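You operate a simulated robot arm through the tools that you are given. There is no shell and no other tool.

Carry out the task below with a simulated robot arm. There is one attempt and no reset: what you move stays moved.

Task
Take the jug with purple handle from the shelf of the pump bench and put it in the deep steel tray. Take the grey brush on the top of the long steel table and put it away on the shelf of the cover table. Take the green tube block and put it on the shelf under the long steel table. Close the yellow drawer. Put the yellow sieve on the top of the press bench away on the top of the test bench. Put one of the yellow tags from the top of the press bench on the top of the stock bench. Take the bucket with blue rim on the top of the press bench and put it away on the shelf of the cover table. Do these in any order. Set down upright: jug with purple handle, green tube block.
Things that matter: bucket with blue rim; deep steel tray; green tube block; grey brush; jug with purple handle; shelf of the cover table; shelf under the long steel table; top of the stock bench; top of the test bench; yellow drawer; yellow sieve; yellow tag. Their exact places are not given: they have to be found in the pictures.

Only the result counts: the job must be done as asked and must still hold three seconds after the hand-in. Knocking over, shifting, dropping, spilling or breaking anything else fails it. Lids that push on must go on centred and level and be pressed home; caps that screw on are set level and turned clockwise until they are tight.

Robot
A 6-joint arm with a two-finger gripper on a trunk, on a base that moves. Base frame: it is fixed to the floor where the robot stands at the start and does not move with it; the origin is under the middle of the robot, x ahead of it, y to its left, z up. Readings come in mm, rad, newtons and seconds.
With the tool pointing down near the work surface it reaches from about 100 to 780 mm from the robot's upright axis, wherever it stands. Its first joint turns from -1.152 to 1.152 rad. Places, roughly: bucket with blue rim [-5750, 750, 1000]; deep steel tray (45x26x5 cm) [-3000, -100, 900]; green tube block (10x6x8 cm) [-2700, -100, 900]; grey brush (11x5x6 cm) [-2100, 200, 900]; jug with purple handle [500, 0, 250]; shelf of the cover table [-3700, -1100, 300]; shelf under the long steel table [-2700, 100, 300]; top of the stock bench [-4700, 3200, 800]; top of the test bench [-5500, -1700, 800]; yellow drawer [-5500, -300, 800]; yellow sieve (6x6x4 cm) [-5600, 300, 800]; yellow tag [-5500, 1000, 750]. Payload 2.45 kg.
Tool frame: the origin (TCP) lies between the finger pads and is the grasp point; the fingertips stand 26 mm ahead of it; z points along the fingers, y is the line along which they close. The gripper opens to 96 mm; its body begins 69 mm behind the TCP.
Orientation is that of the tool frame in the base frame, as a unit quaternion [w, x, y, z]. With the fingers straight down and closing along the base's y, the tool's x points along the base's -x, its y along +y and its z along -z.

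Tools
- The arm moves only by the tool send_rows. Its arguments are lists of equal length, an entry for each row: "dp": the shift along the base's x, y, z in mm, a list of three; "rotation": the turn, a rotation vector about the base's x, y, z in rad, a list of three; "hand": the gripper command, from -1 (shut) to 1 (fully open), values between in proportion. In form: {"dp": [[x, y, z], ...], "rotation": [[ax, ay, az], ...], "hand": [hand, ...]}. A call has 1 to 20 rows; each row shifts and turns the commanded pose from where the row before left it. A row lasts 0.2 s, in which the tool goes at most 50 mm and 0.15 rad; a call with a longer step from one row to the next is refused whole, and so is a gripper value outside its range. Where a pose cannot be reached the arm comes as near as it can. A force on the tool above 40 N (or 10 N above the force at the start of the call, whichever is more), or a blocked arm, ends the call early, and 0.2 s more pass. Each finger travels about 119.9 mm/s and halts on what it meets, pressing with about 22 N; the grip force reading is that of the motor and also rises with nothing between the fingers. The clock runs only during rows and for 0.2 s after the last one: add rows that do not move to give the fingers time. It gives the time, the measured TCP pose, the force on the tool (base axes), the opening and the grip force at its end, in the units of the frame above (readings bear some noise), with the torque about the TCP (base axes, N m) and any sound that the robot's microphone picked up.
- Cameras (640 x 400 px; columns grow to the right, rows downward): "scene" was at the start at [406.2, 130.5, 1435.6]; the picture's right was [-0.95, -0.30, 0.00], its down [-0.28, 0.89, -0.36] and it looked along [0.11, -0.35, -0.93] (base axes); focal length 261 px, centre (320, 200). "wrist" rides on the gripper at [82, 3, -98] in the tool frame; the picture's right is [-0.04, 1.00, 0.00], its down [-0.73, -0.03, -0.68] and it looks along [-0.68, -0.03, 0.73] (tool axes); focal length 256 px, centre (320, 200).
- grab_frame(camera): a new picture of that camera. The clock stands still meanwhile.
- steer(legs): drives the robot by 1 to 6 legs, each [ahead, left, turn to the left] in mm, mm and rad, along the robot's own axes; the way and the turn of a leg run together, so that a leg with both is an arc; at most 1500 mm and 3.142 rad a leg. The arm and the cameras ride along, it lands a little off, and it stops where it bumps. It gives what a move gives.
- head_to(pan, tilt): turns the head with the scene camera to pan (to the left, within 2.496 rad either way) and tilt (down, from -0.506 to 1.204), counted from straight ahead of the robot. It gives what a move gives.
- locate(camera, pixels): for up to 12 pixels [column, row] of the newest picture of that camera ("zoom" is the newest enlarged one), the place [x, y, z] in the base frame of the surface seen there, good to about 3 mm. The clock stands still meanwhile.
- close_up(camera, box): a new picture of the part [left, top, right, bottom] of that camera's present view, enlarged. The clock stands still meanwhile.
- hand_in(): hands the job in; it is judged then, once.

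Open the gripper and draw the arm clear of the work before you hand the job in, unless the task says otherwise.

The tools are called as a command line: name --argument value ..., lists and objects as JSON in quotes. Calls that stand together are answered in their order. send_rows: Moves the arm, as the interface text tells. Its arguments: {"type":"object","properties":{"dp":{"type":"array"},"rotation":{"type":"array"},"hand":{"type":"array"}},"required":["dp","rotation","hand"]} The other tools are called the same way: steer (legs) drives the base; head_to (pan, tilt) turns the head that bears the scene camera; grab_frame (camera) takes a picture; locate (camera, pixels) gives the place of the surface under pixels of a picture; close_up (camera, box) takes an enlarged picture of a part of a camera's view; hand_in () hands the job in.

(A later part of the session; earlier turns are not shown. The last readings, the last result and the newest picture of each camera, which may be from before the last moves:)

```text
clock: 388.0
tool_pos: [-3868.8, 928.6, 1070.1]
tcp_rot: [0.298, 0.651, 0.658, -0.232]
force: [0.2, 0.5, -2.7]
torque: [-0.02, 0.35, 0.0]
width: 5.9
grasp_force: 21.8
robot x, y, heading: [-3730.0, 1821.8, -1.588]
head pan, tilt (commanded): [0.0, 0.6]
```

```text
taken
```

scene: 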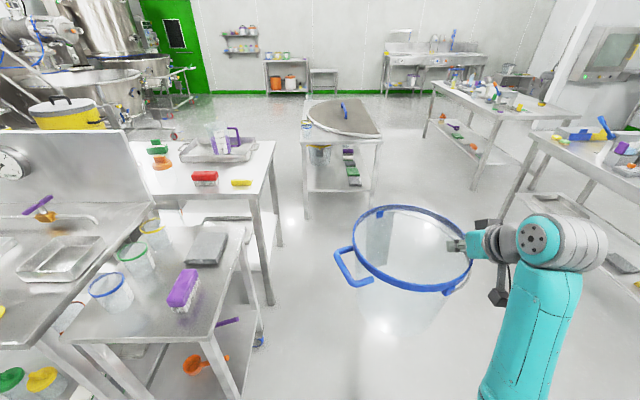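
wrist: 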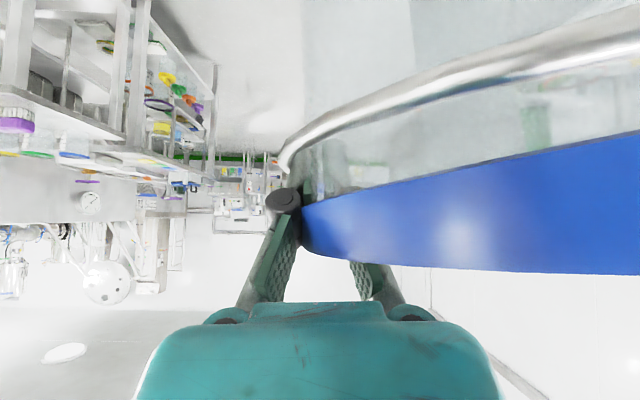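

The jug in the tray is still standing. I lower the bucket in front of me: retract ~200 mm and descend to z≈545 in stages.

send_rows --dp '[[0, 5, -10], [0, 8, -20], [0, 10, -25], [0, 10, -25], [0, 10, -25], [0, 10, -25], [0, 10, -25], [0, 10, -25], [0, 10, -25], [0, 10, -25], [0, 10, -25], [0, 5, -10], [0, 0, 0]]' --rotation '[[0, 0, 0], [0, 0, 0], [0, 0, 0], [0, 0, 0], [0, 0, 0], [0, 0, 0], [0, 0, 0], [0, 0, 0], [0, 0, 0], [0, 0, 0], [0, 0, 0], [0, 0, 0], [0, 0, 0]]' --hand '[-1, -1, -1, -1, -1, -1, -1, -1, -1, -1, -1, -1, -1]'

send_rows --dp '[[0, 5, -10], [0, 8, -20], [0, 10, -25], [0, 10, -25], [0, 10, -25], [0, 10, -25], [0, 10, -25], [0, 10, -25], [0, 5, -25], [0, 5, -25], [0, 0, -20], [0, 0, -10], [0, 0, 0]]' --rotation '[[0, 0, 0], [0, 0, 0], [0, 0, 0], [0, 0, 0], [0, 0, 0], [0, 0, 0], [0, 0, 0], [0, 0, 0], [0, 0, 0], [0, 0, 0], [0, 0, 0], [0, 0, 0], [0, 0, 0]]' --hand '[-1, -1, -1, -1, -1, -1, -1, -1, -1, -1, -1, -1, -1]'

grab_frame --camera "wrist"

grab_frame --camera "scene"

```text
clock: 390.8
tool_pos: [-3870.9, 1037.8, 805.6]
tcp_rot: [0.298, 0.651, 0.658, -0.232]
force: [0.4, 0.5, -3.7]
torque: [-0.01, 0.33, 0.0]
width: 5.9
grasp_force: 21.9
robot x, y, heading: [-3737.3, 1824.6, -1.589]
head pan, tilt (commanded): [0.0, 0.6]
```

```text
clock: 393.6
tool_pos: [-3867.5, 1118.2, 546.3]
tcp_rot: [0.297, 0.651, 0.659, -0.232]
force: [0.0, -0.3, -3.5]
torque: [-0.04, 0.33, 0.02]
width: 6.1
grasp_force: 22.1
robot x, y, heading: [-3736.7, 1822.7, -1.591]
head pan, tilt (commanded): [0.0, 0.6]
```

```text
taken
```

wrist: 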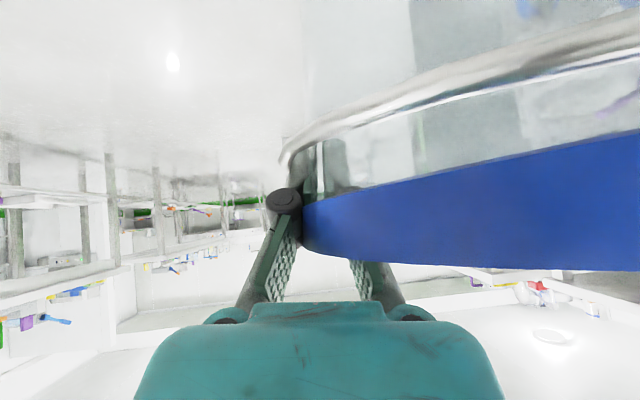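

```text
taken
```

scene: 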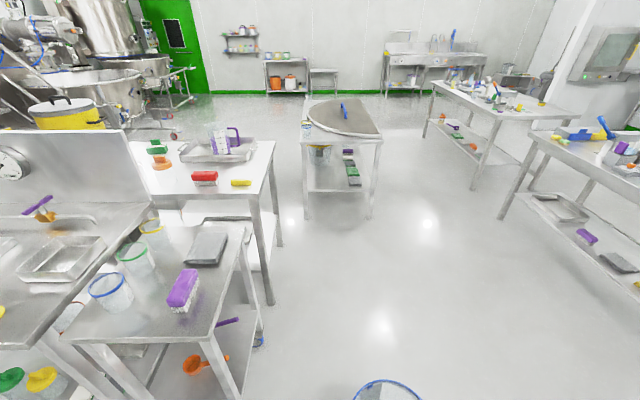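

The bucket is now low (TCP z 546). I drive forward ~1480 mm, correcting heading and 40 mm left, to stop just before the cover table.

steer --legs '[[740, 20, 0.02], [740, 15, 0]]'

head_to --pan 0.0 --tilt 0.9

grab_frame --camera "scene"

grab_frame --camera "wrist"

```text
clock: 401.1
tool_pos: [-3861.9, -339.0, 545.8]
tcp_rot: [0.297, 0.651, 0.659, -0.232]
force: [0.4, 0.7, -2.8]
torque: [0.01, 0.35, -0.02]
width: 5.8
grasp_force: 21.9
robot x, y, heading: [-3726.0, 362.0, -1.588]
head pan, tilt (commanded): [0.0, 0.6]
```

```text
clock: 401.9
tool_pos: [-3863.0, -340.1, 545.9]
tcp_rot: [0.298, 0.651, 0.659, -0.233]
force: [-1.0, -0.3, -2.9]
torque: [0.03, 0.35, -0.02]
width: 6.0
grasp_force: 22.0
robot x, y, heading: [-3727.0, 366.6, -1.591]
head pan, tilt (commanded): [0.0, 0.901]
```

```text
taken
```

scene: 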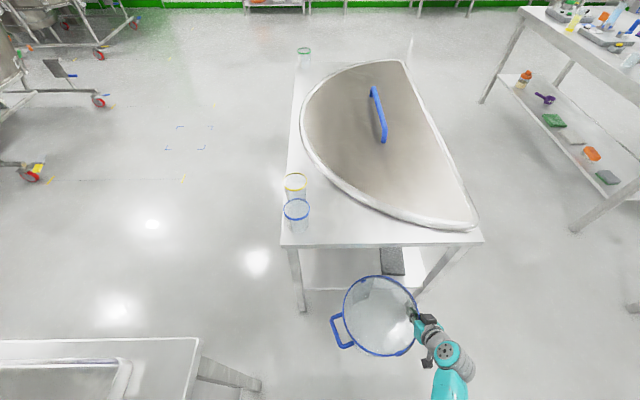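

```text
taken
```

wrist: 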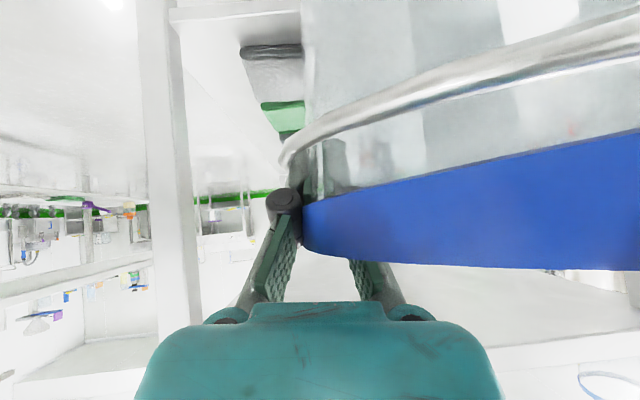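

The bucket is right before the table's end. I check its levelness and the leg/edge clearances.

locate --camera "scene" --pixels '[[380, 277], [347, 305], [385, 354], [412, 300], [335, 325], [345, 345], [380, 245], [300, 250], [470, 245], [303, 305], [425, 285], [392, 262]]'

close_up --camera "scene" --box '[270, 220, 500, 380]'

```text
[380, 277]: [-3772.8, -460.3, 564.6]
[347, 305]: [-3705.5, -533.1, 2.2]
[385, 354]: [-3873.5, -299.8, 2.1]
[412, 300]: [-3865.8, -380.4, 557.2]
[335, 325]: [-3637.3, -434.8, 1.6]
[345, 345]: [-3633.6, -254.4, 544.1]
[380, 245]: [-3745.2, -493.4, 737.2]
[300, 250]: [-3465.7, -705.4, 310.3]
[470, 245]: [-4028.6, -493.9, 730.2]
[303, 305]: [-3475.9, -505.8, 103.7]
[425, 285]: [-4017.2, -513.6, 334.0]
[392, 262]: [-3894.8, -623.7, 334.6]
```

```text
2.50 times, centred on (385, 300) of scene
```

zoom: 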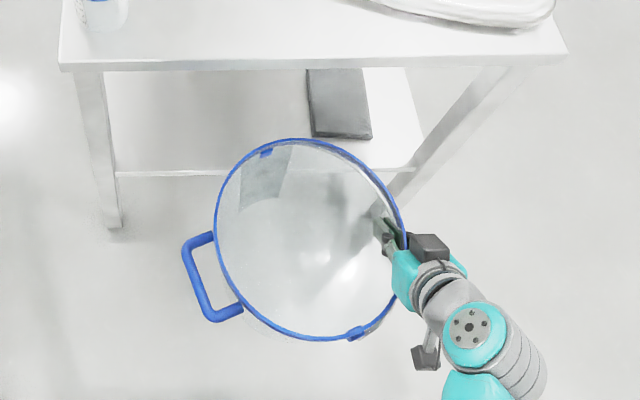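

Tabletop edge: y≈-493, underside ≈730; the shelf edge is near y≈-530. With this tilt I can go in to about y -600, set it down, then push it deeper. I lower 24 mm and check the shelf edge.

send_rows --dp '[[0, 0, -6], [0, 0, -6], [0, 0, -6], [0, 0, -6], [0, 0, 0]]' --rotation '[[0, 0, 0], [0, 0, 0], [0, 0, 0], [0, 0, 0], [0, 0, 0]]' --hand '[-1, -1, -1, -1, -1]'

grab_frame --camera "scene"

locate --camera "scene" --pixels '[[329, 287], [329, 291], [320, 285], [380, 281], [378, 350], [340, 338], [345, 310], [395, 275]]'

```text
clock: 403.1
tool_pos: [-3859.6, -341.3, 521.2]
tcp_rot: [0.298, 0.65, 0.659, -0.232]
force: [0.7, -0.4, -2.8]
torque: [-0.03, 0.35, -0.02]
width: 6.0
grasp_force: 22.0
robot x, y, heading: [-3730.1, 363.3, -1.587]
head pan, tilt (commanded): [0.0, 0.901]
```

```text
taken
```

scene: 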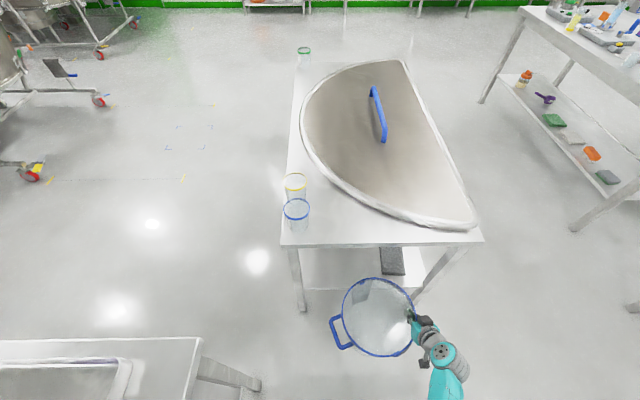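

```text
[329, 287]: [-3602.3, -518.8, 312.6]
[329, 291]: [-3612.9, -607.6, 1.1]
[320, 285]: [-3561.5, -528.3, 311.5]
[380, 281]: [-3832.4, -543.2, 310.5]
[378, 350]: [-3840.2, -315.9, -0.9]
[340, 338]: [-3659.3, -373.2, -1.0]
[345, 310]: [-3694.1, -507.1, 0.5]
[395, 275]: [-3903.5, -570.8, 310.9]
```

The shelf edge is at y≈-515, so a centre at y≈-605 is already well supported. I drive in 200 mm.

steer --legs '[[200, 0, 0]]'

grab_frame --camera "scene"

grab_frame --camera "wrist"

```text
clock: 404.7
tool_pos: [-3859.5, -541.2, 522.1]
tcp_rot: [0.299, 0.648, 0.661, -0.232]
force: [0.3, 0.2, -2.9]
torque: [-0.01, 0.33, 0.02]
width: 5.9
grasp_force: 21.5
robot x, y, heading: [-3728.6, 163.2, -1.582]
head pan, tilt (commanded): [0.0, 0.901]
```

```text
taken
```

scene: 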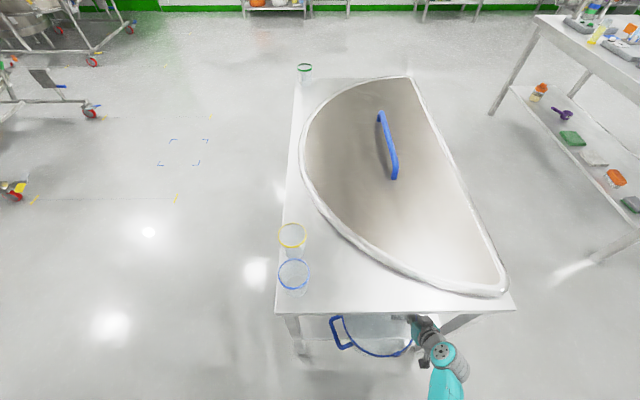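

```text
taken
```

wrist: 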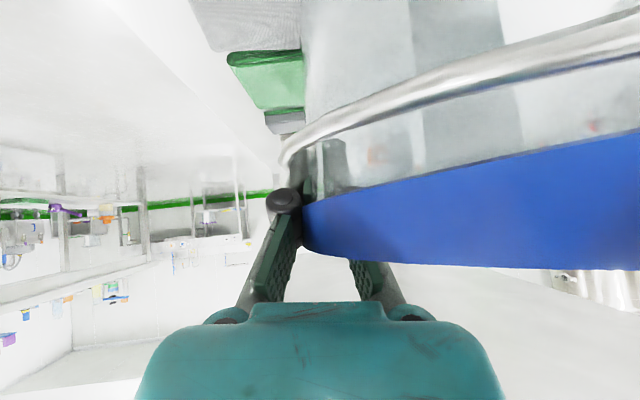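

Inside, clear. I extend the arm another 60 mm.

send_rows --dp '[[0, -12, 0], [0, -15, 0], [0, -15, 0], [0, -15, 0], [0, -5, 0], [0, 0, 0]]' --rotation '[[0, 0, 0], [0, 0, 0], [0, 0, 0], [0, 0, 0], [0, 0, 0], [0, 0, 0]]' --hand '[-1, -1, -1, -1, -1, -1]'

send_rows --dp '[[0, 0, -5], [0, 0, -5], [0, 0, 0]]' --rotation '[[0, 0, 0], [0, 0, 0], [0, 0, 0]]' --hand '[-1, -1, -1]'

```text
clock: 406.1
tool_pos: [-3859.3, -603.0, 521.4]
tcp_rot: [0.298, 0.649, 0.661, -0.231]
force: [-0.3, 0.1, -3.4]
torque: [0.03, 0.35, -0.01]
width: 5.9
grasp_force: 22.2
robot x, y, heading: [-3733.2, 164.5, -1.582]
head pan, tilt (commanded): [0.0, 0.901]
```

```text
clock: 406.9
tool_pos: [-3859.0, -603.2, 510.4]
tcp_rot: [0.298, 0.649, 0.66, -0.232]
force: [0.1, -0.8, -3.1]
torque: [-0.03, 0.36, 0.0]
width: 5.8
grasp_force: 22.5
robot x, y, heading: [-3729.4, 165.3, -1.578]
head pan, tilt (commanded): [0.0, 0.901]
```

No contact yet. I continue lowering in small steps.

send_rows --dp '[[0, 0, -4], [0, 0, -3], [0, 0, 0]]' --rotation '[[0, 0, 0], [0, 0, 0], [0, 0, 0]]' --hand '[-1, -1, -1]'

send_rows --dp '[[0, 0, -3], [0, 0, -2], [0, 0, 0]]' --rotation '[[0, 0, 0], [0, 0, 0], [0, 0, 0]]' --hand '[-1, -1, -1]'

grab_frame --camera "wrist"

```text
clock: 407.7
tool_pos: [-3859.7, -603.9, 505.7]
tcp_rot: [0.298, 0.649, 0.66, -0.232]
force: [-1.0, -0.3, 1.0]
torque: [0.18, -0.02, 0.04]
width: 6.0
grasp_force: 22.5
robot x, y, heading: [-3732.5, 162.2, -1.581]
head pan, tilt (commanded): [0.0, 0.901]
```

```text
clock: 408.5
tool_pos: [-3860.7, -605.1, 502.1]
tcp_rot: [0.299, 0.648, 0.661, -0.232]
force: [-1.3, -5.5, 15.7]
torque: [0.12, -0.14, -0.13]
width: 6.1
grasp_force: 21.8
robot x, y, heading: [-3729.8, 167.3, -1.583]
head pan, tilt (commanded): [0.0, 0.901]
```

```text
taken
```

wrist: 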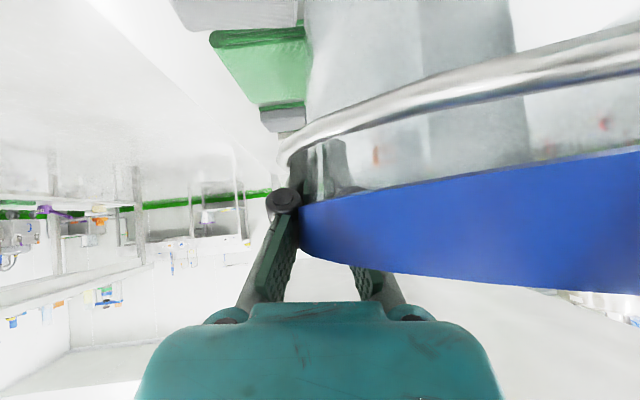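

Seated (15.7 N push). I ease off 2 mm, open the fingers to 50 mm, then back out diagonally up and away from the rim.

send_rows --dp '[[0, 0, 2], [0, 0, 0], [0, 0, 0], [0, 0, 0]]' --rotation '[[0, 0, 0], [0, 0, 0], [0, 0, 0], [0, 0, 0]]' --hand '[-1, -0.4, 0.05, 0.05]'

send_rows --dp '[[0, 5, 8], [0, 10, 12], [0, 13, 14], [0, 13, 14], [0, 13, 10], [0, 20, 0], [0, 30, 0], [0, 0, 0]]' --rotation '[[0, 0, 0], [0, 0, 0], [0, 0, 0], [0, 0, 0], [0, 0, 0], [0, 0, 0], [0, 0, 0], [0, 0, 0]]' --hand '[0.05, 0.05, 0.05, 0.05, 0.05, 0.05, 0.05, 0.05]'

grab_frame --camera "wrist"

grab_frame --camera "scene"

```text
clock: 409.5
tool_pos: [-3858.7, -604.3, 501.4]
tcp_rot: [0.298, 0.649, 0.661, -0.231]
force: [0.1, 0.6, 0.3]
torque: [-0.01, 0.01, 0.02]
width: 50.3
grasp_force: 0.0
robot x, y, heading: [-3733.1, 159.2, -1.578]
head pan, tilt (commanded): [0.0, 0.901]
```

```text
clock: 411.3
tool_pos: [-3858.5, -498.8, 561.5]
tcp_rot: [0.297, 0.649, 0.66, -0.233]
force: [-0.1, 0.6, -0.5]
torque: [0.01, 0.0, -0.01]
width: 50.4
grasp_force: 0.1
robot x, y, heading: [-3731.1, 164.0, -1.582]
head pan, tilt (commanded): [0.0, 0.901]
```

```text
taken
```

wrist: 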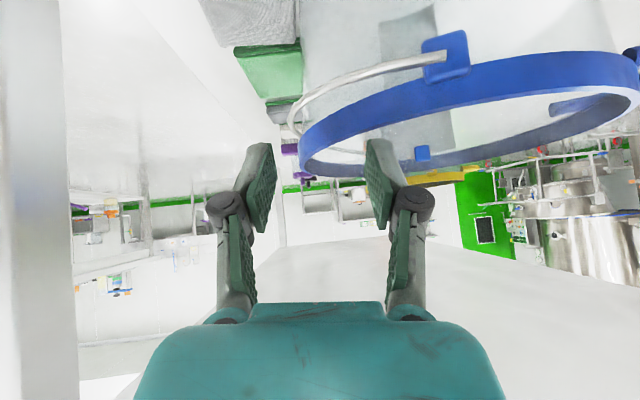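

```text
taken
```

scene: 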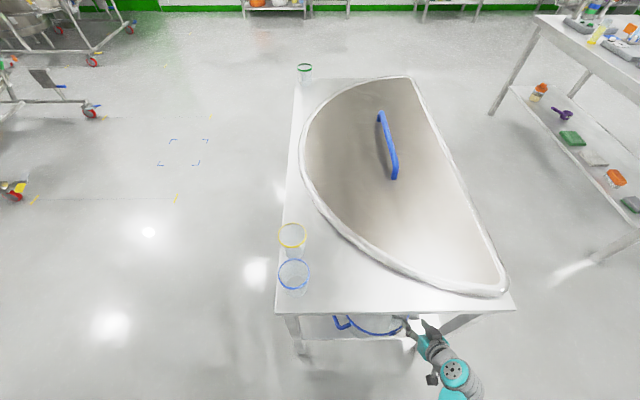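

The bucket stands on the shelf. I locate its rim to see how deep it sits.

locate --camera "wrist" --pixels '[[445, 60], [310, 150], [350, 110], [500, 75], [560, 60], [600, 55], [420, 152], [630, 70], [480, 100], [320, 100]]'

locate --camera "scene" --pixels '[[375, 332], [350, 330], [395, 328], [340, 325], [335, 320]]'

```text
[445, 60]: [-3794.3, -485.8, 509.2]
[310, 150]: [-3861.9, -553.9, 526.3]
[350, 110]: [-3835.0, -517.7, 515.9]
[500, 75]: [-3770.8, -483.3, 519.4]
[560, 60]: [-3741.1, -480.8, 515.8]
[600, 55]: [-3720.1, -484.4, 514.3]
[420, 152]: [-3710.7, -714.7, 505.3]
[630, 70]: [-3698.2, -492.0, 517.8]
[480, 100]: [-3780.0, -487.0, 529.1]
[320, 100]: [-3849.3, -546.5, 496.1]
```

```text
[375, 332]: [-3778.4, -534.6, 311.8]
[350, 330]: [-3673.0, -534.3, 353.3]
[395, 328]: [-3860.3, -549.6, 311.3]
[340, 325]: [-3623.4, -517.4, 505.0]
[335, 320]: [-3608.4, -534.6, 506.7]
```

It sits centred at y≈-602, bottom fully carried by the shelf. Next the long table's right side: I back out 400 mm and fold the arm to a compact, down-pointing pose.

steer --legs '[[-420, 0, 0.01]]'

send_rows --dp '[[0, 10, 5], [0, 20, 5], [0, 30, 5], [0, 35, 5], [0, 35, 5], [0, 35, 5], [0, 35, 5], [0, 35, 5], [0, 0, 0]]' --rotation '[[0.11, 0.0133, -0.002], [0.11, 0.0133, -0.002], [0.11, 0.0133, -0.002], [0.11, 0.0133, -0.002], [0.11, 0.0133, -0.002], [0.11, 0.0133, -0.002], [0.11, 0.0133, -0.002], [0, 0, 0], [0, 0, 0]]' --hand '[0, 0, 0, 0, 0, 0, 0, 0, 0]'

```text
clock: 413.9
tool_pos: [-3844.2, -80.2, 560.8]
tcp_rot: [0.301, 0.643, 0.666, -0.229]
force: [0.2, 0.1, 0.3]
torque: [0.01, 0.03, -0.04]
width: 50.2
grasp_force: 0.0
robot x, y, heading: [-3734.3, 584.0, -1.567]
head pan, tilt (commanded): [0.0, 0.901]
```

```text
clock: 415.9
tool_pos: [-3847.1, 155.1, 598.6]
tcp_rot: [0.005, 0.701, 0.713, 0.008]
force: [-0.1, -0.5, 0.2]
torque: [0.0, 0.01, 0.02]
width: 48.1
grasp_force: 0.1
robot x, y, heading: [-3731.0, 584.3, -1.564]
head pan, tilt (commanded): [0.0, 0.901]
```

Arm is compact now. I take a look at the cover table and the corridor.

head_to --pan -0.3 --tilt 0.55

grab_frame --camera "scene"

locate --camera "scene" --pixels '[[220, 100], [300, 110], [350, 150], [420, 120], [250, 85], [180, 120], [500, 250], [150, 130], [200, 90]]'

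```text
clock: 416.8
tool_pos: [-3845.3, 155.8, 598.9]
tcp_rot: [0.005, 0.702, 0.713, 0.008]
force: [-0.1, -0.6, 0.5]
torque: [0.01, 0.01, 0.01]
width: 48.0
grasp_force: 0.1
robot x, y, heading: [-3730.1, 584.8, -1.564]
head pan, tilt (commanded): [-0.3, 0.55]
```

```text
taken
```

scene: 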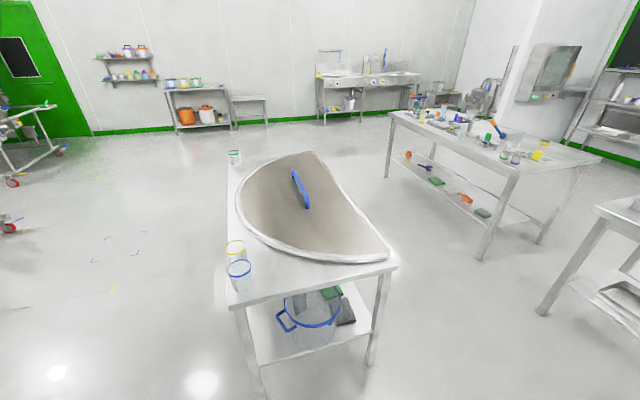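

```text
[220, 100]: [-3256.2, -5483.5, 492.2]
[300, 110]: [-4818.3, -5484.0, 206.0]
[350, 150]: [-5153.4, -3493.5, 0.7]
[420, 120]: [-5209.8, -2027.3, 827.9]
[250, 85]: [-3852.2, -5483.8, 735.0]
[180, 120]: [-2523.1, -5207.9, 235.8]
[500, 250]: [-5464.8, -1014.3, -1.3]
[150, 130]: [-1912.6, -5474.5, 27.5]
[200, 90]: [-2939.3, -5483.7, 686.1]
```

The south is wide open (wall at y≈-5480). I drive around the cover table: right 870, ahead 2900, then left toward x≈-2700.

steer --legs '[[0, -870, 0], [1500, 0, 0], [1400, 0, 0], [0, 1000, 0]]'

head_to --pan 1.5 --tilt 0.5

grab_frame --camera "scene"

locate --camera "scene" --pixels '[[320, 300], [320, 220], [400, 250], [250, 250], [200, 220], [450, 220], [150, 250], [300, 180], [380, 170], [500, 300]]'

```text
clock: 440.1
tool_pos: [-3767.0, -2830.3, 599.7]
tcp_rot: [0.005, 0.699, 0.715, 0.007]
force: [-0.1, 0.2, 0.0]
torque: [0.02, -0.04, 0.01]
width: 47.9
grasp_force: 0.1
robot x, y, heading: [-3653.8, -2396.8, -1.556]
head pan, tilt (commanded): [-0.3, 0.55]
```

```text
clock: 441.9
tool_pos: [-3767.5, -2830.7, 599.5]
tcp_rot: [0.005, 0.698, 0.716, 0.008]
force: [0.9, 1.3, 0.2]
torque: [0.0, 0.04, 0.0]
width: 47.9
grasp_force: 0.1
robot x, y, heading: [-3652.9, -2397.4, -1.555]
head pan, tilt (commanded): [1.499, 0.499]
```

```text
taken
```

scene: 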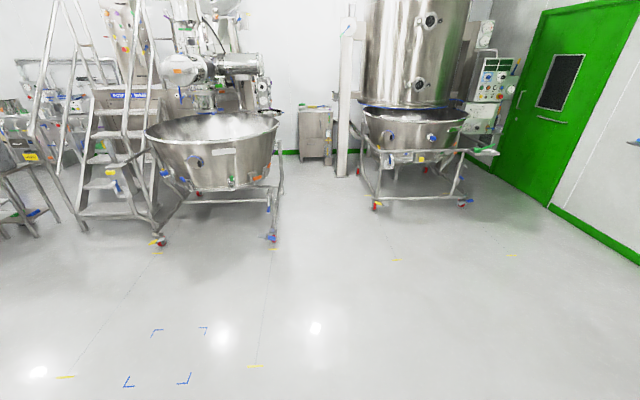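

```text
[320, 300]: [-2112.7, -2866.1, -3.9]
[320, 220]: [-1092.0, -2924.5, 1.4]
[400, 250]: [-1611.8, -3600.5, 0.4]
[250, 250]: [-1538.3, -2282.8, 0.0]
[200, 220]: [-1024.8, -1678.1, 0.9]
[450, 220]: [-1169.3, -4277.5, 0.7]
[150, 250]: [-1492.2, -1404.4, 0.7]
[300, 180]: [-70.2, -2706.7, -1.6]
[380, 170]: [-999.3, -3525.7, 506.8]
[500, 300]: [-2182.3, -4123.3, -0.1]
```

Free up to x≈-1550. I strafe left 950 mm to x≈-2700 and turn around to face the long table.

steer --legs '[[0, 950, 0], [0, 0, 3.13], [1100, 0, 0]]'

head_to --pan 0.0 --tilt 0.6

grab_frame --camera "scene"

```text
clock: 459.3
tool_pos: [-2572.1, -869.1, 599.6]
tcp_rot: [-0.007, -0.705, 0.709, 0.005]
force: [0.2, 0.2, -0.6]
torque: [0.0, -0.01, 0.02]
width: 48.0
grasp_force: 0.1
robot x, y, heading: [-2698.3, -1292.1, 1.556]
head pan, tilt (commanded): [1.499, 0.499]
```

```text
clock: 460.9
tool_pos: [-2571.6, -867.4, 599.7]
tcp_rot: [-0.007, -0.705, 0.709, 0.006]
force: [-0.3, -0.1, 1.2]
torque: [0.0, -0.01, 0.04]
width: 47.8
grasp_force: 0.1
robot x, y, heading: [-2700.0, -1289.9, 1.555]
head pan, tilt (commanded): [0.0, 0.6]
```

```text
taken
```

scene: 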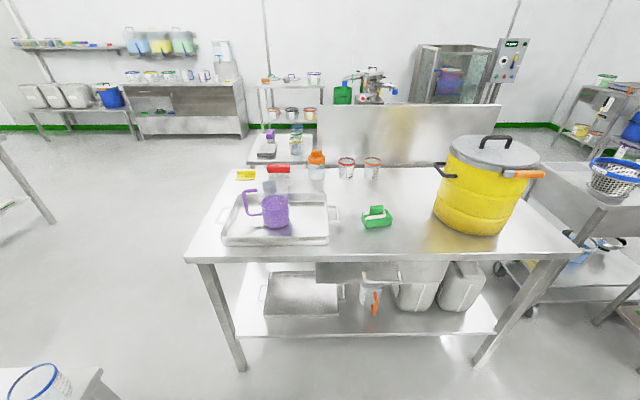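

The green tube block is at (377,217); the shelf below holds a tray at left, containers at right. I zoom in on both.

close_up --camera "scene" --box '[330, 180, 430, 250]'

locate --camera "zoom" --pixels '[[300, 170], [250, 230], [300, 255], [385, 240], [330, 190], [260, 175], [350, 175], [390, 205], [230, 240], [310, 290], [215, 215], [395, 235]]'

close_up --camera "scene" --box '[220, 245, 510, 365]'

```text
5.71 times, centred on (380, 215) of scene
```

zoom: 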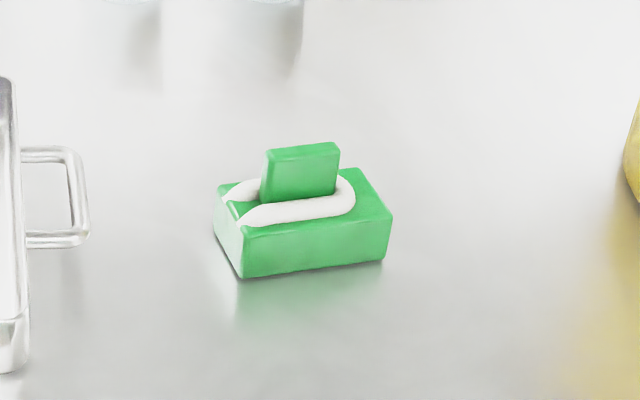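

```text
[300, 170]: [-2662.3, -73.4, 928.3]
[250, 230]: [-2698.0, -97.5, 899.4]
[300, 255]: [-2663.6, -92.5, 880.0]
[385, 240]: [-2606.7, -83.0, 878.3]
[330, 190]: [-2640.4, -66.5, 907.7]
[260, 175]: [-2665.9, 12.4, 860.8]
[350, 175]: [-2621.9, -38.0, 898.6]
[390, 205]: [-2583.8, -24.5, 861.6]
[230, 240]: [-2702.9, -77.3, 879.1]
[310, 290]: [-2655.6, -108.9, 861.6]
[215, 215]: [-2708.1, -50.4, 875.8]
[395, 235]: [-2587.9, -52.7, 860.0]
```

```text
2.21 times, centred on (365, 305) of scene
```

zoom: 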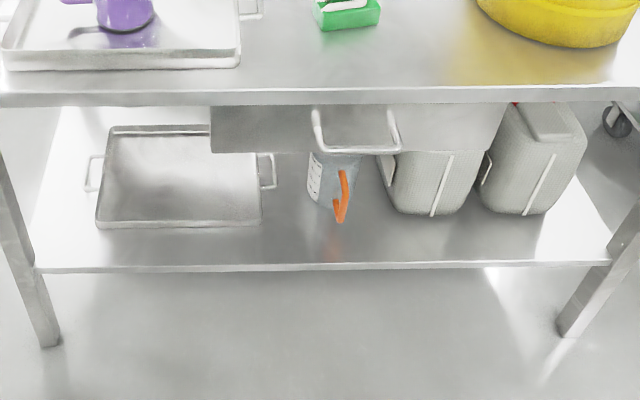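

The block has an upright fin (z 898–940) about 45 mm wide along x that I can straddle. I measure the shelf's free strip and the hanging box.

locate --camera "zoom" --pixels '[[300, 250], [300, 265], [150, 245], [180, 225], [270, 200], [330, 205], [430, 215], [510, 215], [580, 230], [300, 150], [360, 150], [560, 190]]'

locate --camera "scene" --pixels '[[186, 260], [575, 255], [245, 370], [480, 365], [352, 287], [400, 287], [320, 262], [362, 270]]'

```text
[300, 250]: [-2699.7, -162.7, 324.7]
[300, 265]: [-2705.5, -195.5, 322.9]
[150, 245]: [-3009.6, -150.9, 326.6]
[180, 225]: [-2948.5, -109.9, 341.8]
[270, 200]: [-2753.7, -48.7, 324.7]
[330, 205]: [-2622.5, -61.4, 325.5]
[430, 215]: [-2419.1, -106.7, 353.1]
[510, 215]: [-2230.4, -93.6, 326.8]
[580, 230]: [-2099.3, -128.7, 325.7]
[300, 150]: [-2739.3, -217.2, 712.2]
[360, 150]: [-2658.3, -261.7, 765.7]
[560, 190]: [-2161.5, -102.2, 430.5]
```

```text
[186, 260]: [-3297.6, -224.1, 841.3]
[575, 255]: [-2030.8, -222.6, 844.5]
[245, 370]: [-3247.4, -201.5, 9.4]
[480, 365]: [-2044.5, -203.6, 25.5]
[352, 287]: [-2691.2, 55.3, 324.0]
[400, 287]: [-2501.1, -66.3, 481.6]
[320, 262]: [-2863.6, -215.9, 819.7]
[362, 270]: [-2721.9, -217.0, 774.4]
```

Shelf z≈325, front edge y≈-197; free spot around (-2740,-130). The hanging box's bottom is z≈705 at y≥-217. I bring the arm forward, tilt ~48°, and raise it here in the open.

send_rows --dp '[[0, 40, 0], [0, 40, 0], [0, 40, 0], [0, 40, 0], [0, 15, 10], [0, 15, 15], [0, 15, 20], [0, 15, 25], [0, 15, 30], [0, 15, 30], [0, 15, 30], [0, 10, 30], [0, 10, 30], [0, 0, 0]]' --rotation '[[0, 0, 0], [0, 0, 0], [0, 0, 0], [0, 0, 0], [0.12, 0, 0], [0.12, 0, 0], [0.12, 0, 0], [0.12, 0, 0], [0.12, 0, 0], [0.12, 0, 0], [0.12, 0, 0], [0, 0, 0], [0, 0, 0], [0, 0, 0]]' --hand '[0.3, 0.5, 0.5, 0.5, 0.5, 0.5, 0.5, 0.5, 0.5, 0.5, 0.5, 0.5, 0.5, 0.5]'

send_rows --dp '[[0, 15, 25], [0, 15, 25], [0, 15, 25], [0, 10, 25], [0, 0, 0]]' --rotation '[[0, 0, 0], [0, 0, 0], [0, 0, 0], [0, 0, 0], [0, 0, 0]]' --hand '[0.5, 0.5, 0.5, 0.5, 0.5]'

```text
clock: 463.9
tool_pos: [-2570.4, -586.2, 816.6]
tcp_rot: [-0.281, 0.646, -0.646, -0.294]
force: [-0.2, -0.5, 0.2]
torque: [0.01, 0.0, -0.03]
width: 71.8
grasp_force: 0.1
robot x, y, heading: [-2699.1, -1293.9, 1.555]
head pan, tilt (commanded): [0.0, 0.6]
```

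```text
clock: 465.1
tool_pos: [-2572.2, -528.0, 919.6]
tcp_rot: [-0.281, 0.646, -0.646, -0.295]
force: [-0.3, 0.2, 0.0]
torque: [0.03, -0.06, 0.04]
width: 72.1
grasp_force: 0.0
robot x, y, heading: [-2697.0, -1292.8, 1.556]
head pan, tilt (commanded): [0.0, 0.6]
```

I raise to ~1010, yaw the tool +0.155 rad to match the block's 9° rotation, and drive so the hand is above the block.

send_rows --dp '[[0, 10, 20], [0, 10, 25], [0, 10, 25], [0, 5, 20], [0, 0, 0], [0, 0, 0]]' --rotation '[[0, 0, 0], [0, 0, 0], [0, 0, 0.05], [0, 0, 0.05], [0, 0, 0.055], [0, 0, 0]]' --hand '[0.5, 0.5, 0.5, 0.5, 0.5, 0.5]'

steer --legs '[[390, 84, 0]]'

head_to --pan 0.0 --tilt 0.85

grab_frame --camera "scene"

grab_frame --camera "wrist"

```text
clock: 466.5
tool_pos: [-2571.2, -493.5, 1007.4]
tcp_rot: [-0.257, 0.694, -0.594, -0.315]
force: [0.3, 0.7, 1.1]
torque: [-0.01, 0.0, -0.02]
width: 72.0
grasp_force: 0.1
robot x, y, heading: [-2697.7, -1293.8, 1.555]
head pan, tilt (commanded): [0.0, 0.6]
```

```text
clock: 469.0
tool_pos: [-2649.4, -102.8, 1007.9]
tcp_rot: [-0.257, 0.695, -0.593, -0.316]
force: [-1.0, -0.8, -0.2]
torque: [-0.02, 0.01, -0.02]
width: 72.1
grasp_force: 0.0
robot x, y, heading: [-2772.7, -906.7, 1.561]
head pan, tilt (commanded): [0.0, 0.6]
```

```text
clock: 469.8
tool_pos: [-2650.6, -104.1, 1008.2]
tcp_rot: [-0.257, 0.695, -0.593, -0.316]
force: [0.2, 0.3, -0.9]
torque: [0.0, -0.02, 0.01]
width: 72.1
grasp_force: 0.1
robot x, y, heading: [-2773.4, -904.5, 1.558]
head pan, tilt (commanded): [0.0, 0.85]
```

```text
taken
```

scene: 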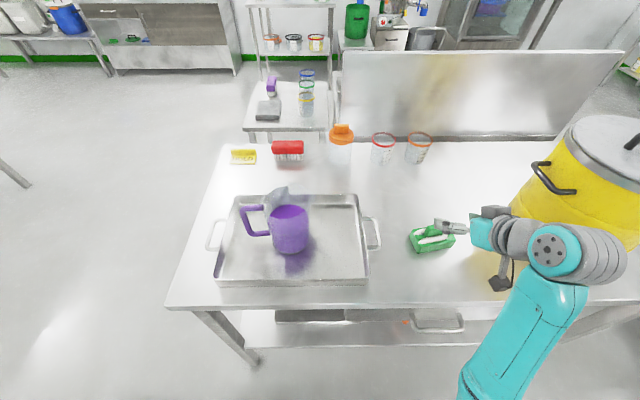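

```text
taken
```

wrist: 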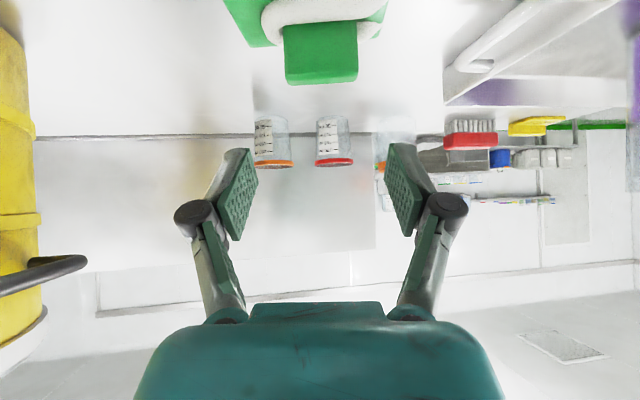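

The fin is at (320,55) in the wrist view and nicely aligned. I locate its edges.

locate --camera "wrist" --pixels '[[290, 70], [352, 70], [320, 78], [320, 50], [290, 30], [355, 30], [320, 30], [260, 20], [380, 20], [320, 10]]'

```text
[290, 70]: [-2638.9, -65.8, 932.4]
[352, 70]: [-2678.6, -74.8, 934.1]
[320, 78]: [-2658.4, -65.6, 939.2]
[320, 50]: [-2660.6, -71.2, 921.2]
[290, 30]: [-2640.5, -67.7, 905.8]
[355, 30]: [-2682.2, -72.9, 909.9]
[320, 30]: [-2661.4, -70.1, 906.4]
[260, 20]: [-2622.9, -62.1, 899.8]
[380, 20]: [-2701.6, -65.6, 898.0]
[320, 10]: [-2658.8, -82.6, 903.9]
```

Fin centre ≈(-2660,-66), top z 940. I align and descend to z≈950.

send_rows --dp '[[-5, 19, 0], [-5, 19, 0], [0, 0, -20], [0, 0, -20], [0, 0, -16], [0, 0, 0]]' --rotation '[[0, 0, 0], [0, 0, 0], [0, 0, 0], [0, 0, 0], [0, 0, 0], [0, 0, 0]]' --hand '[0.5, 0.5, 0.5, 0.5, 0.5, 0.5]'

grab_frame --camera "wrist"

```text
clock: 471.2
tool_pos: [-2661.2, -65.7, 950.2]
tcp_rot: [-0.258, 0.695, -0.593, -0.316]
force: [0.1, -0.1, 0.0]
torque: [-0.02, -0.01, 0.01]
width: 71.8
grasp_force: 0.1
robot x, y, heading: [-2774.4, -909.7, 1.563]
head pan, tilt (commanded): [0.0, 0.85]
```

```text
taken
```

wrist: 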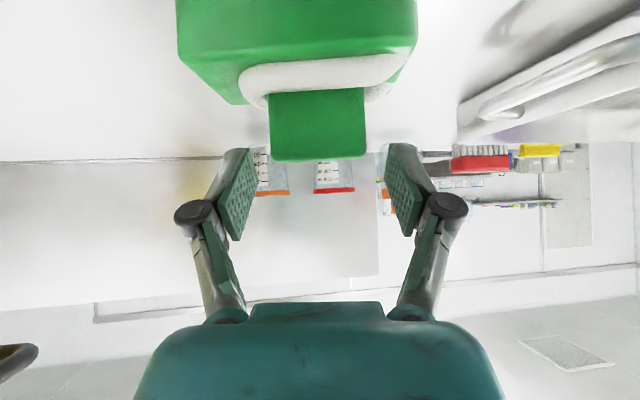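

Centred at col 317. I lower 17 mm and close the fingers.

send_rows --dp '[[0, 0, -9], [0, 0, -8], [0, 0, 0], [0, 0, 0], [0, 0, 0], [0, 0, 0]]' --rotation '[[0, 0, 0], [0, 0, 0], [0, 0, 0], [0, 0, 0], [0, 0, 0], [0, 0, 0]]' --hand '[0.5, 0.5, 0.1, -0.3, -1, -1]'

grab_frame --camera "wrist"

```text
clock: 472.6
tool_pos: [-2659.3, -65.7, 934.9]
tcp_rot: [-0.257, 0.695, -0.593, -0.316]
force: [0.3, -0.1, 0.7]
torque: [0.13, -0.07, 0.03]
width: 47.6
grasp_force: 22.1
robot x, y, heading: [-2773.6, -907.1, 1.56]
head pan, tilt (commanded): [0.0, 0.85]
```

```text
taken
```

wrist: 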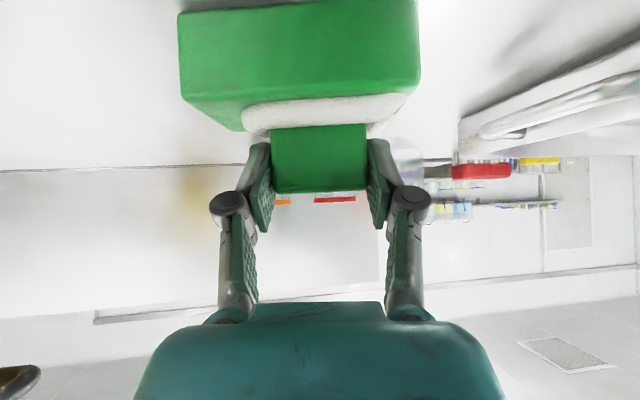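

Fin gripped at 47.6 mm. I lift slowly and check.

send_rows --dp '[[0, 0, 5], [0, 0, 10], [0, 0, 15], [0, 0, 20], [0, 0, 20], [0, 0, 0]]' --rotation '[[0, 0, 0], [0, 0, 0], [0, 0, 0], [0, 0, 0], [0, 0, 0], [0, 0, 0]]' --hand '[-1, -1, -1, -1, -1, -1]'

grab_frame --camera "wrist"

close_up --camera "scene" --box '[380, 170, 560, 310]'

```text
clock: 474.0
tool_pos: [-2661.4, -67.3, 1002.1]
tcp_rot: [-0.256, 0.695, -0.593, -0.315]
force: [-0.2, 0.9, -1.5]
torque: [0.01, 0.03, -0.01]
width: 47.7
grasp_force: 21.4
robot x, y, heading: [-2769.6, -902.4, 1.559]
head pan, tilt (commanded): [0.0, 0.85]
```

```text
taken
```

wrist: 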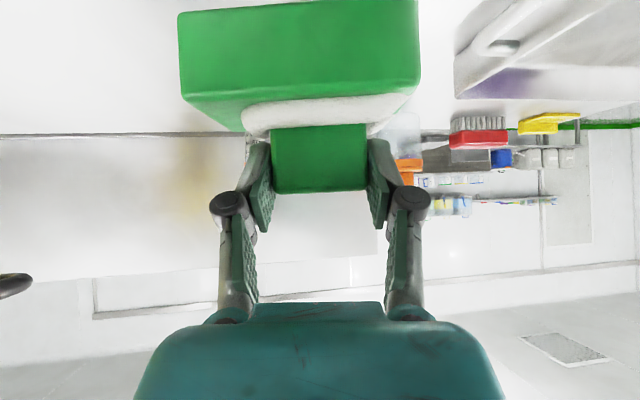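

```text
2.86 times, centred on (470, 240) of scene
```

zoom: 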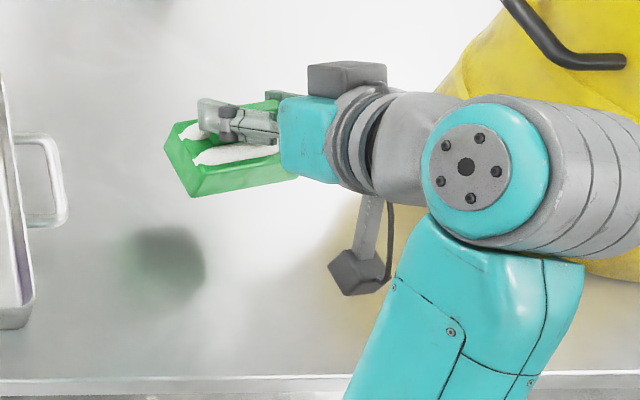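

The block is held upright (1.5 N). I back out 430 mm, then lower and retract the arm to z≈425.

steer --legs '[[-430, 0, 0]]'

send_rows --dp '[[0, -4, -10], [0, -8, -25], [0, -10, -30], [0, -10, -35], [0, -10, -35], [0, -10, -35], [0, -10, -35], [0, -10, -35], [0, -10, -35], [0, -10, -35], [0, -10, -35], [0, -10, -35], [0, -10, -35], [0, -10, -35], [0, -10, -35], [0, -8, -30], [0, -8, -25], [0, -5, -10], [0, 0, 0]]' --rotation '[[0, 0, 0], [0, 0, 0], [0, 0, 0], [0, 0, 0], [0, 0, 0], [0, 0, 0], [0, 0, 0], [0, 0, 0], [0, 0, 0], [0, 0, 0], [0, 0, 0], [0, 0, 0], [0, 0, 0], [0, 0, 0], [0, 0, 0], [0, 0, 0], [0, 0, 0], [0, 0, 0], [0, 0, 0]]' --hand '[-1, -1, -1, -1, -1, -1, -1, -1, -1, -1, -1, -1, -1, -1, -1, -1, -1, -1, -1]'

head_to --pan 0.0 --tilt 0.7

grab_frame --camera "scene"

grab_frame --camera "wrist"

```text
clock: 476.6
tool_pos: [-2659.8, -491.0, 1004.2]
tcp_rot: [-0.259, 0.691, -0.597, -0.314]
force: [-0.4, 0.0, -0.9]
torque: [-0.06, 0.0, 0.02]
width: 47.8
grasp_force: 21.9
robot x, y, heading: [-2778.0, -1329.4, 1.545]
head pan, tilt (commanded): [0.0, 0.85]
```

```text
clock: 480.6
tool_pos: [-2660.6, -653.1, 452.1]
tcp_rot: [-0.257, 0.692, -0.597, -0.314]
force: [0.3, 1.2, -2.0]
torque: [0.03, 0.03, 0.01]
width: 47.6
grasp_force: 21.8
robot x, y, heading: [-2778.3, -1328.1, 1.543]
head pan, tilt (commanded): [0.0, 0.85]
```

```text
clock: 481.3
tool_pos: [-2660.7, -653.7, 451.1]
tcp_rot: [-0.258, 0.692, -0.597, -0.314]
force: [0.2, 0.8, -1.5]
torque: [-0.01, 0.02, 0.01]
width: 47.5
grasp_force: 22.2
robot x, y, heading: [-2782.7, -1329.7, 1.55]
head pan, tilt (commanded): [0.0, 0.7]
```

```text
taken
```

scene: 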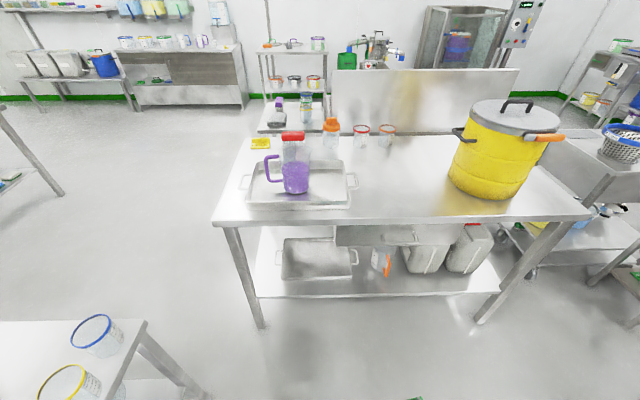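

```text
taken
```

wrist: 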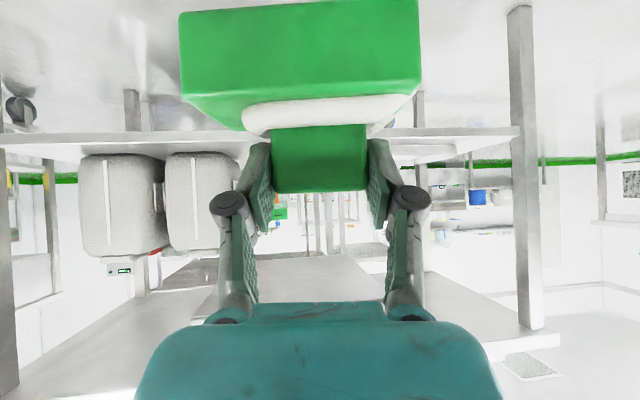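

The block hangs upright at z 451. I measure the tray's right handle and the orange-handled jug on the shelf to fix the target.

close_up --camera "scene" --box '[260, 220, 480, 310]'

locate --camera "zoom" --pixels '[[280, 145], [283, 120], [262, 185], [340, 165], [330, 160], [360, 165], [365, 150], [310, 190], [345, 190], [310, 215], [420, 170], [300, 160]]'

```text
2.91 times, centred on (370, 265) of scene
```

zoom: 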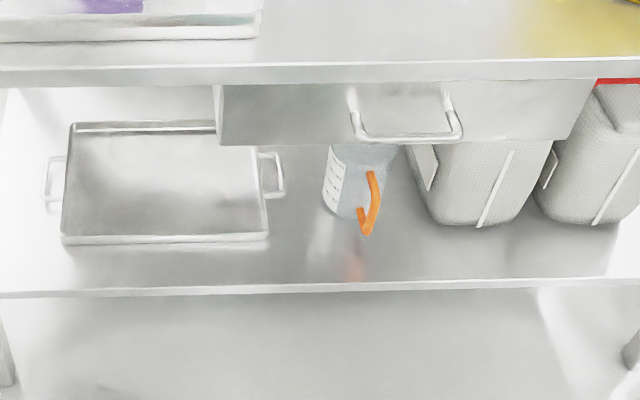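

```text
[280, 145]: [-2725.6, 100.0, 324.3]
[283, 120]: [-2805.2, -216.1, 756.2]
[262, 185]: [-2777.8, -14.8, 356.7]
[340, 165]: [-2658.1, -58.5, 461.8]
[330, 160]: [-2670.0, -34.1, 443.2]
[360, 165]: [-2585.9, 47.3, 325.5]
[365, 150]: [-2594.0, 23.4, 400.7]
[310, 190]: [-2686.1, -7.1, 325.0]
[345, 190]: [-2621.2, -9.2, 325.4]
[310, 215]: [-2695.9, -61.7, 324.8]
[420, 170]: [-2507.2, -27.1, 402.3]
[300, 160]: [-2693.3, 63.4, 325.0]
```

Target block centre ≈(-2715,-122), clear of the tray and jug. I drive forward 465 mm and 54 mm left.

steer --legs '[[465, 56, 0.02]]'

grab_frame --camera "wrist"

head_to --pan 0.0 --tilt 0.95

grab_frame --camera "scene"

```text
clock: 484.1
tool_pos: [-2731.5, -172.7, 452.1]
tcp_rot: [-0.255, 0.699, -0.588, -0.317]
force: [-0.8, 0.5, -2.6]
torque: [0.01, -0.02, 0.02]
width: 47.4
grasp_force: 21.4
robot x, y, heading: [-2832.8, -849.2, 1.57]
head pan, tilt (commanded): [0.0, 0.7]
```

```text
taken
```

wrist: 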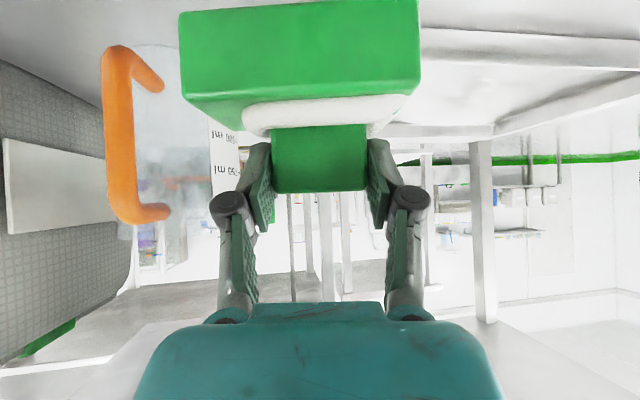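

```text
clock: 484.9
tool_pos: [-2730.8, -172.6, 452.0]
tcp_rot: [-0.255, 0.699, -0.588, -0.317]
force: [0.2, -0.3, -1.3]
torque: [-0.02, 0.02, 0.04]
width: 47.5
grasp_force: 22.4
robot x, y, heading: [-2830.5, -851.6, 1.578]
head pan, tilt (commanded): [0.0, 0.949]
```

```text
taken
```

scene: 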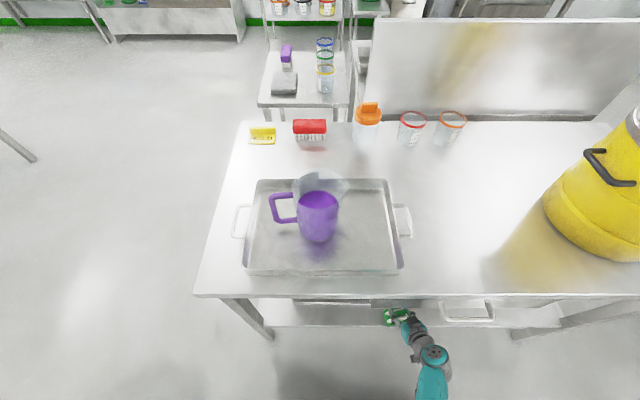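

Position good; the orange jug is to the +x side. I move in 45 mm more and lower to about z≈406.

send_rows --dp '[[4, 15, 0], [4, 15, 0], [0, 15, 0], [0, 0, -15], [0, 0, -15], [0, 0, -12], [0, 0, 0]]' --rotation '[[0, 0, 0], [0, 0, 0], [0, 0, 0], [0, 0, 0], [0, 0, 0], [0, 0, 0], [0, 0, 0]]' --hand '[-1, -1, -1, -1, -1, -1, -1]'

grab_frame --camera "wrist"

```text
clock: 486.5
tool_pos: [-2720.9, -128.4, 410.7]
tcp_rot: [-0.254, 0.699, -0.587, -0.318]
force: [-0.2, -0.7, -1.7]
torque: [-0.05, -0.01, 0.0]
width: 47.2
grasp_force: 21.6
robot x, y, heading: [-2832.4, -854.1, 1.578]
head pan, tilt (commanded): [0.0, 0.949]
```

```text
taken
```

wrist: 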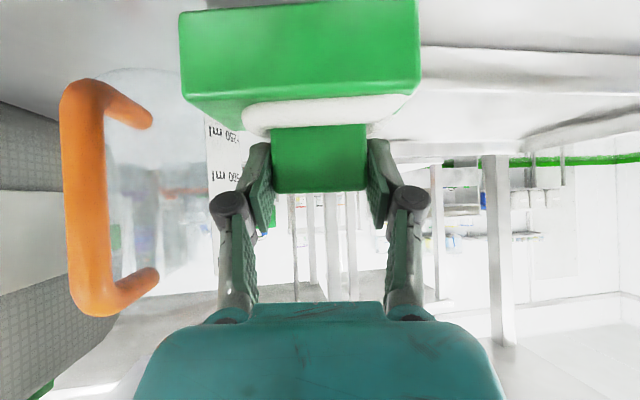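

Clear on both sides. I lower in small steps until the load comes off.

send_rows --dp '[[0, 0, -4], [0, 0, -4], [0, 0, 0]]' --rotation '[[0, 0, 0], [0, 0, 0], [0, 0, 0]]' --hand '[-1, -1, -1]'

send_rows --dp '[[0, 0, -2], [0, 0, -2], [0, 0, 0]]' --rotation '[[0, 0, 0], [0, 0, 0], [0, 0, 0]]' --hand '[-1, -1, -1]'

```text
clock: 487.3
tool_pos: [-2721.8, -128.5, 402.4]
tcp_rot: [-0.254, 0.699, -0.588, -0.317]
force: [0.3, -1.3, -1.4]
torque: [-0.02, 0.01, -0.01]
width: 47.7
grasp_force: 21.8
robot x, y, heading: [-2833.5, -847.8, 1.578]
head pan, tilt (commanded): [0.0, 0.949]
```

```text
clock: 488.1
tool_pos: [-2720.8, -126.5, 398.2]
tcp_rot: [-0.255, 0.699, -0.587, -0.319]
force: [-7.8, 2.3, 20.8]
torque: [0.31, 0.19, 0.08]
width: 47.8
grasp_force: 21.7
robot x, y, heading: [-2832.1, -852.3, 1.574]
head pan, tilt (commanded): [0.0, 0.949]
```

Firm contact (20.8 N). I ease 2 mm up and open the fingers.

send_rows --dp '[[0, 0, 2], [0, 0, 0], [0, 0, 0], [0, 0, 0]]' --rotation '[[0, 0, 0], [0, 0, 0], [0, 0, 0], [0, 0, 0]]' --hand '[-1, 0.0, 0.35, 0.35]'

grab_frame --camera "wrist"

```text
clock: 489.1
tool_pos: [-2721.7, -127.3, 399.5]
tcp_rot: [-0.254, 0.7, -0.588, -0.317]
force: [-0.2, -0.1, 0.7]
torque: [0.0, 0.03, -0.01]
width: 64.8
grasp_force: 0.1
robot x, y, heading: [-2833.9, -851.6, 1.57]
head pan, tilt (commanded): [0.0, 0.949]
```

```text
taken
```

wrist: 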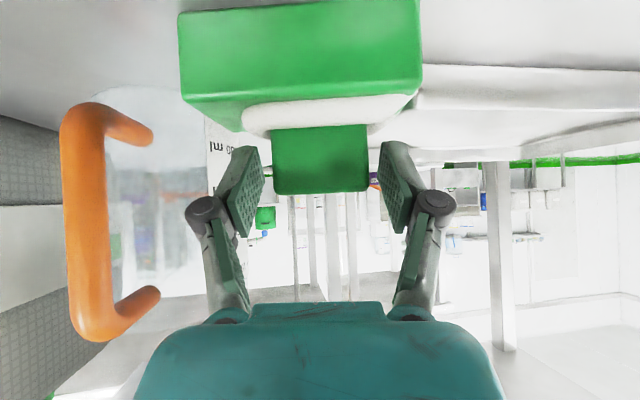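

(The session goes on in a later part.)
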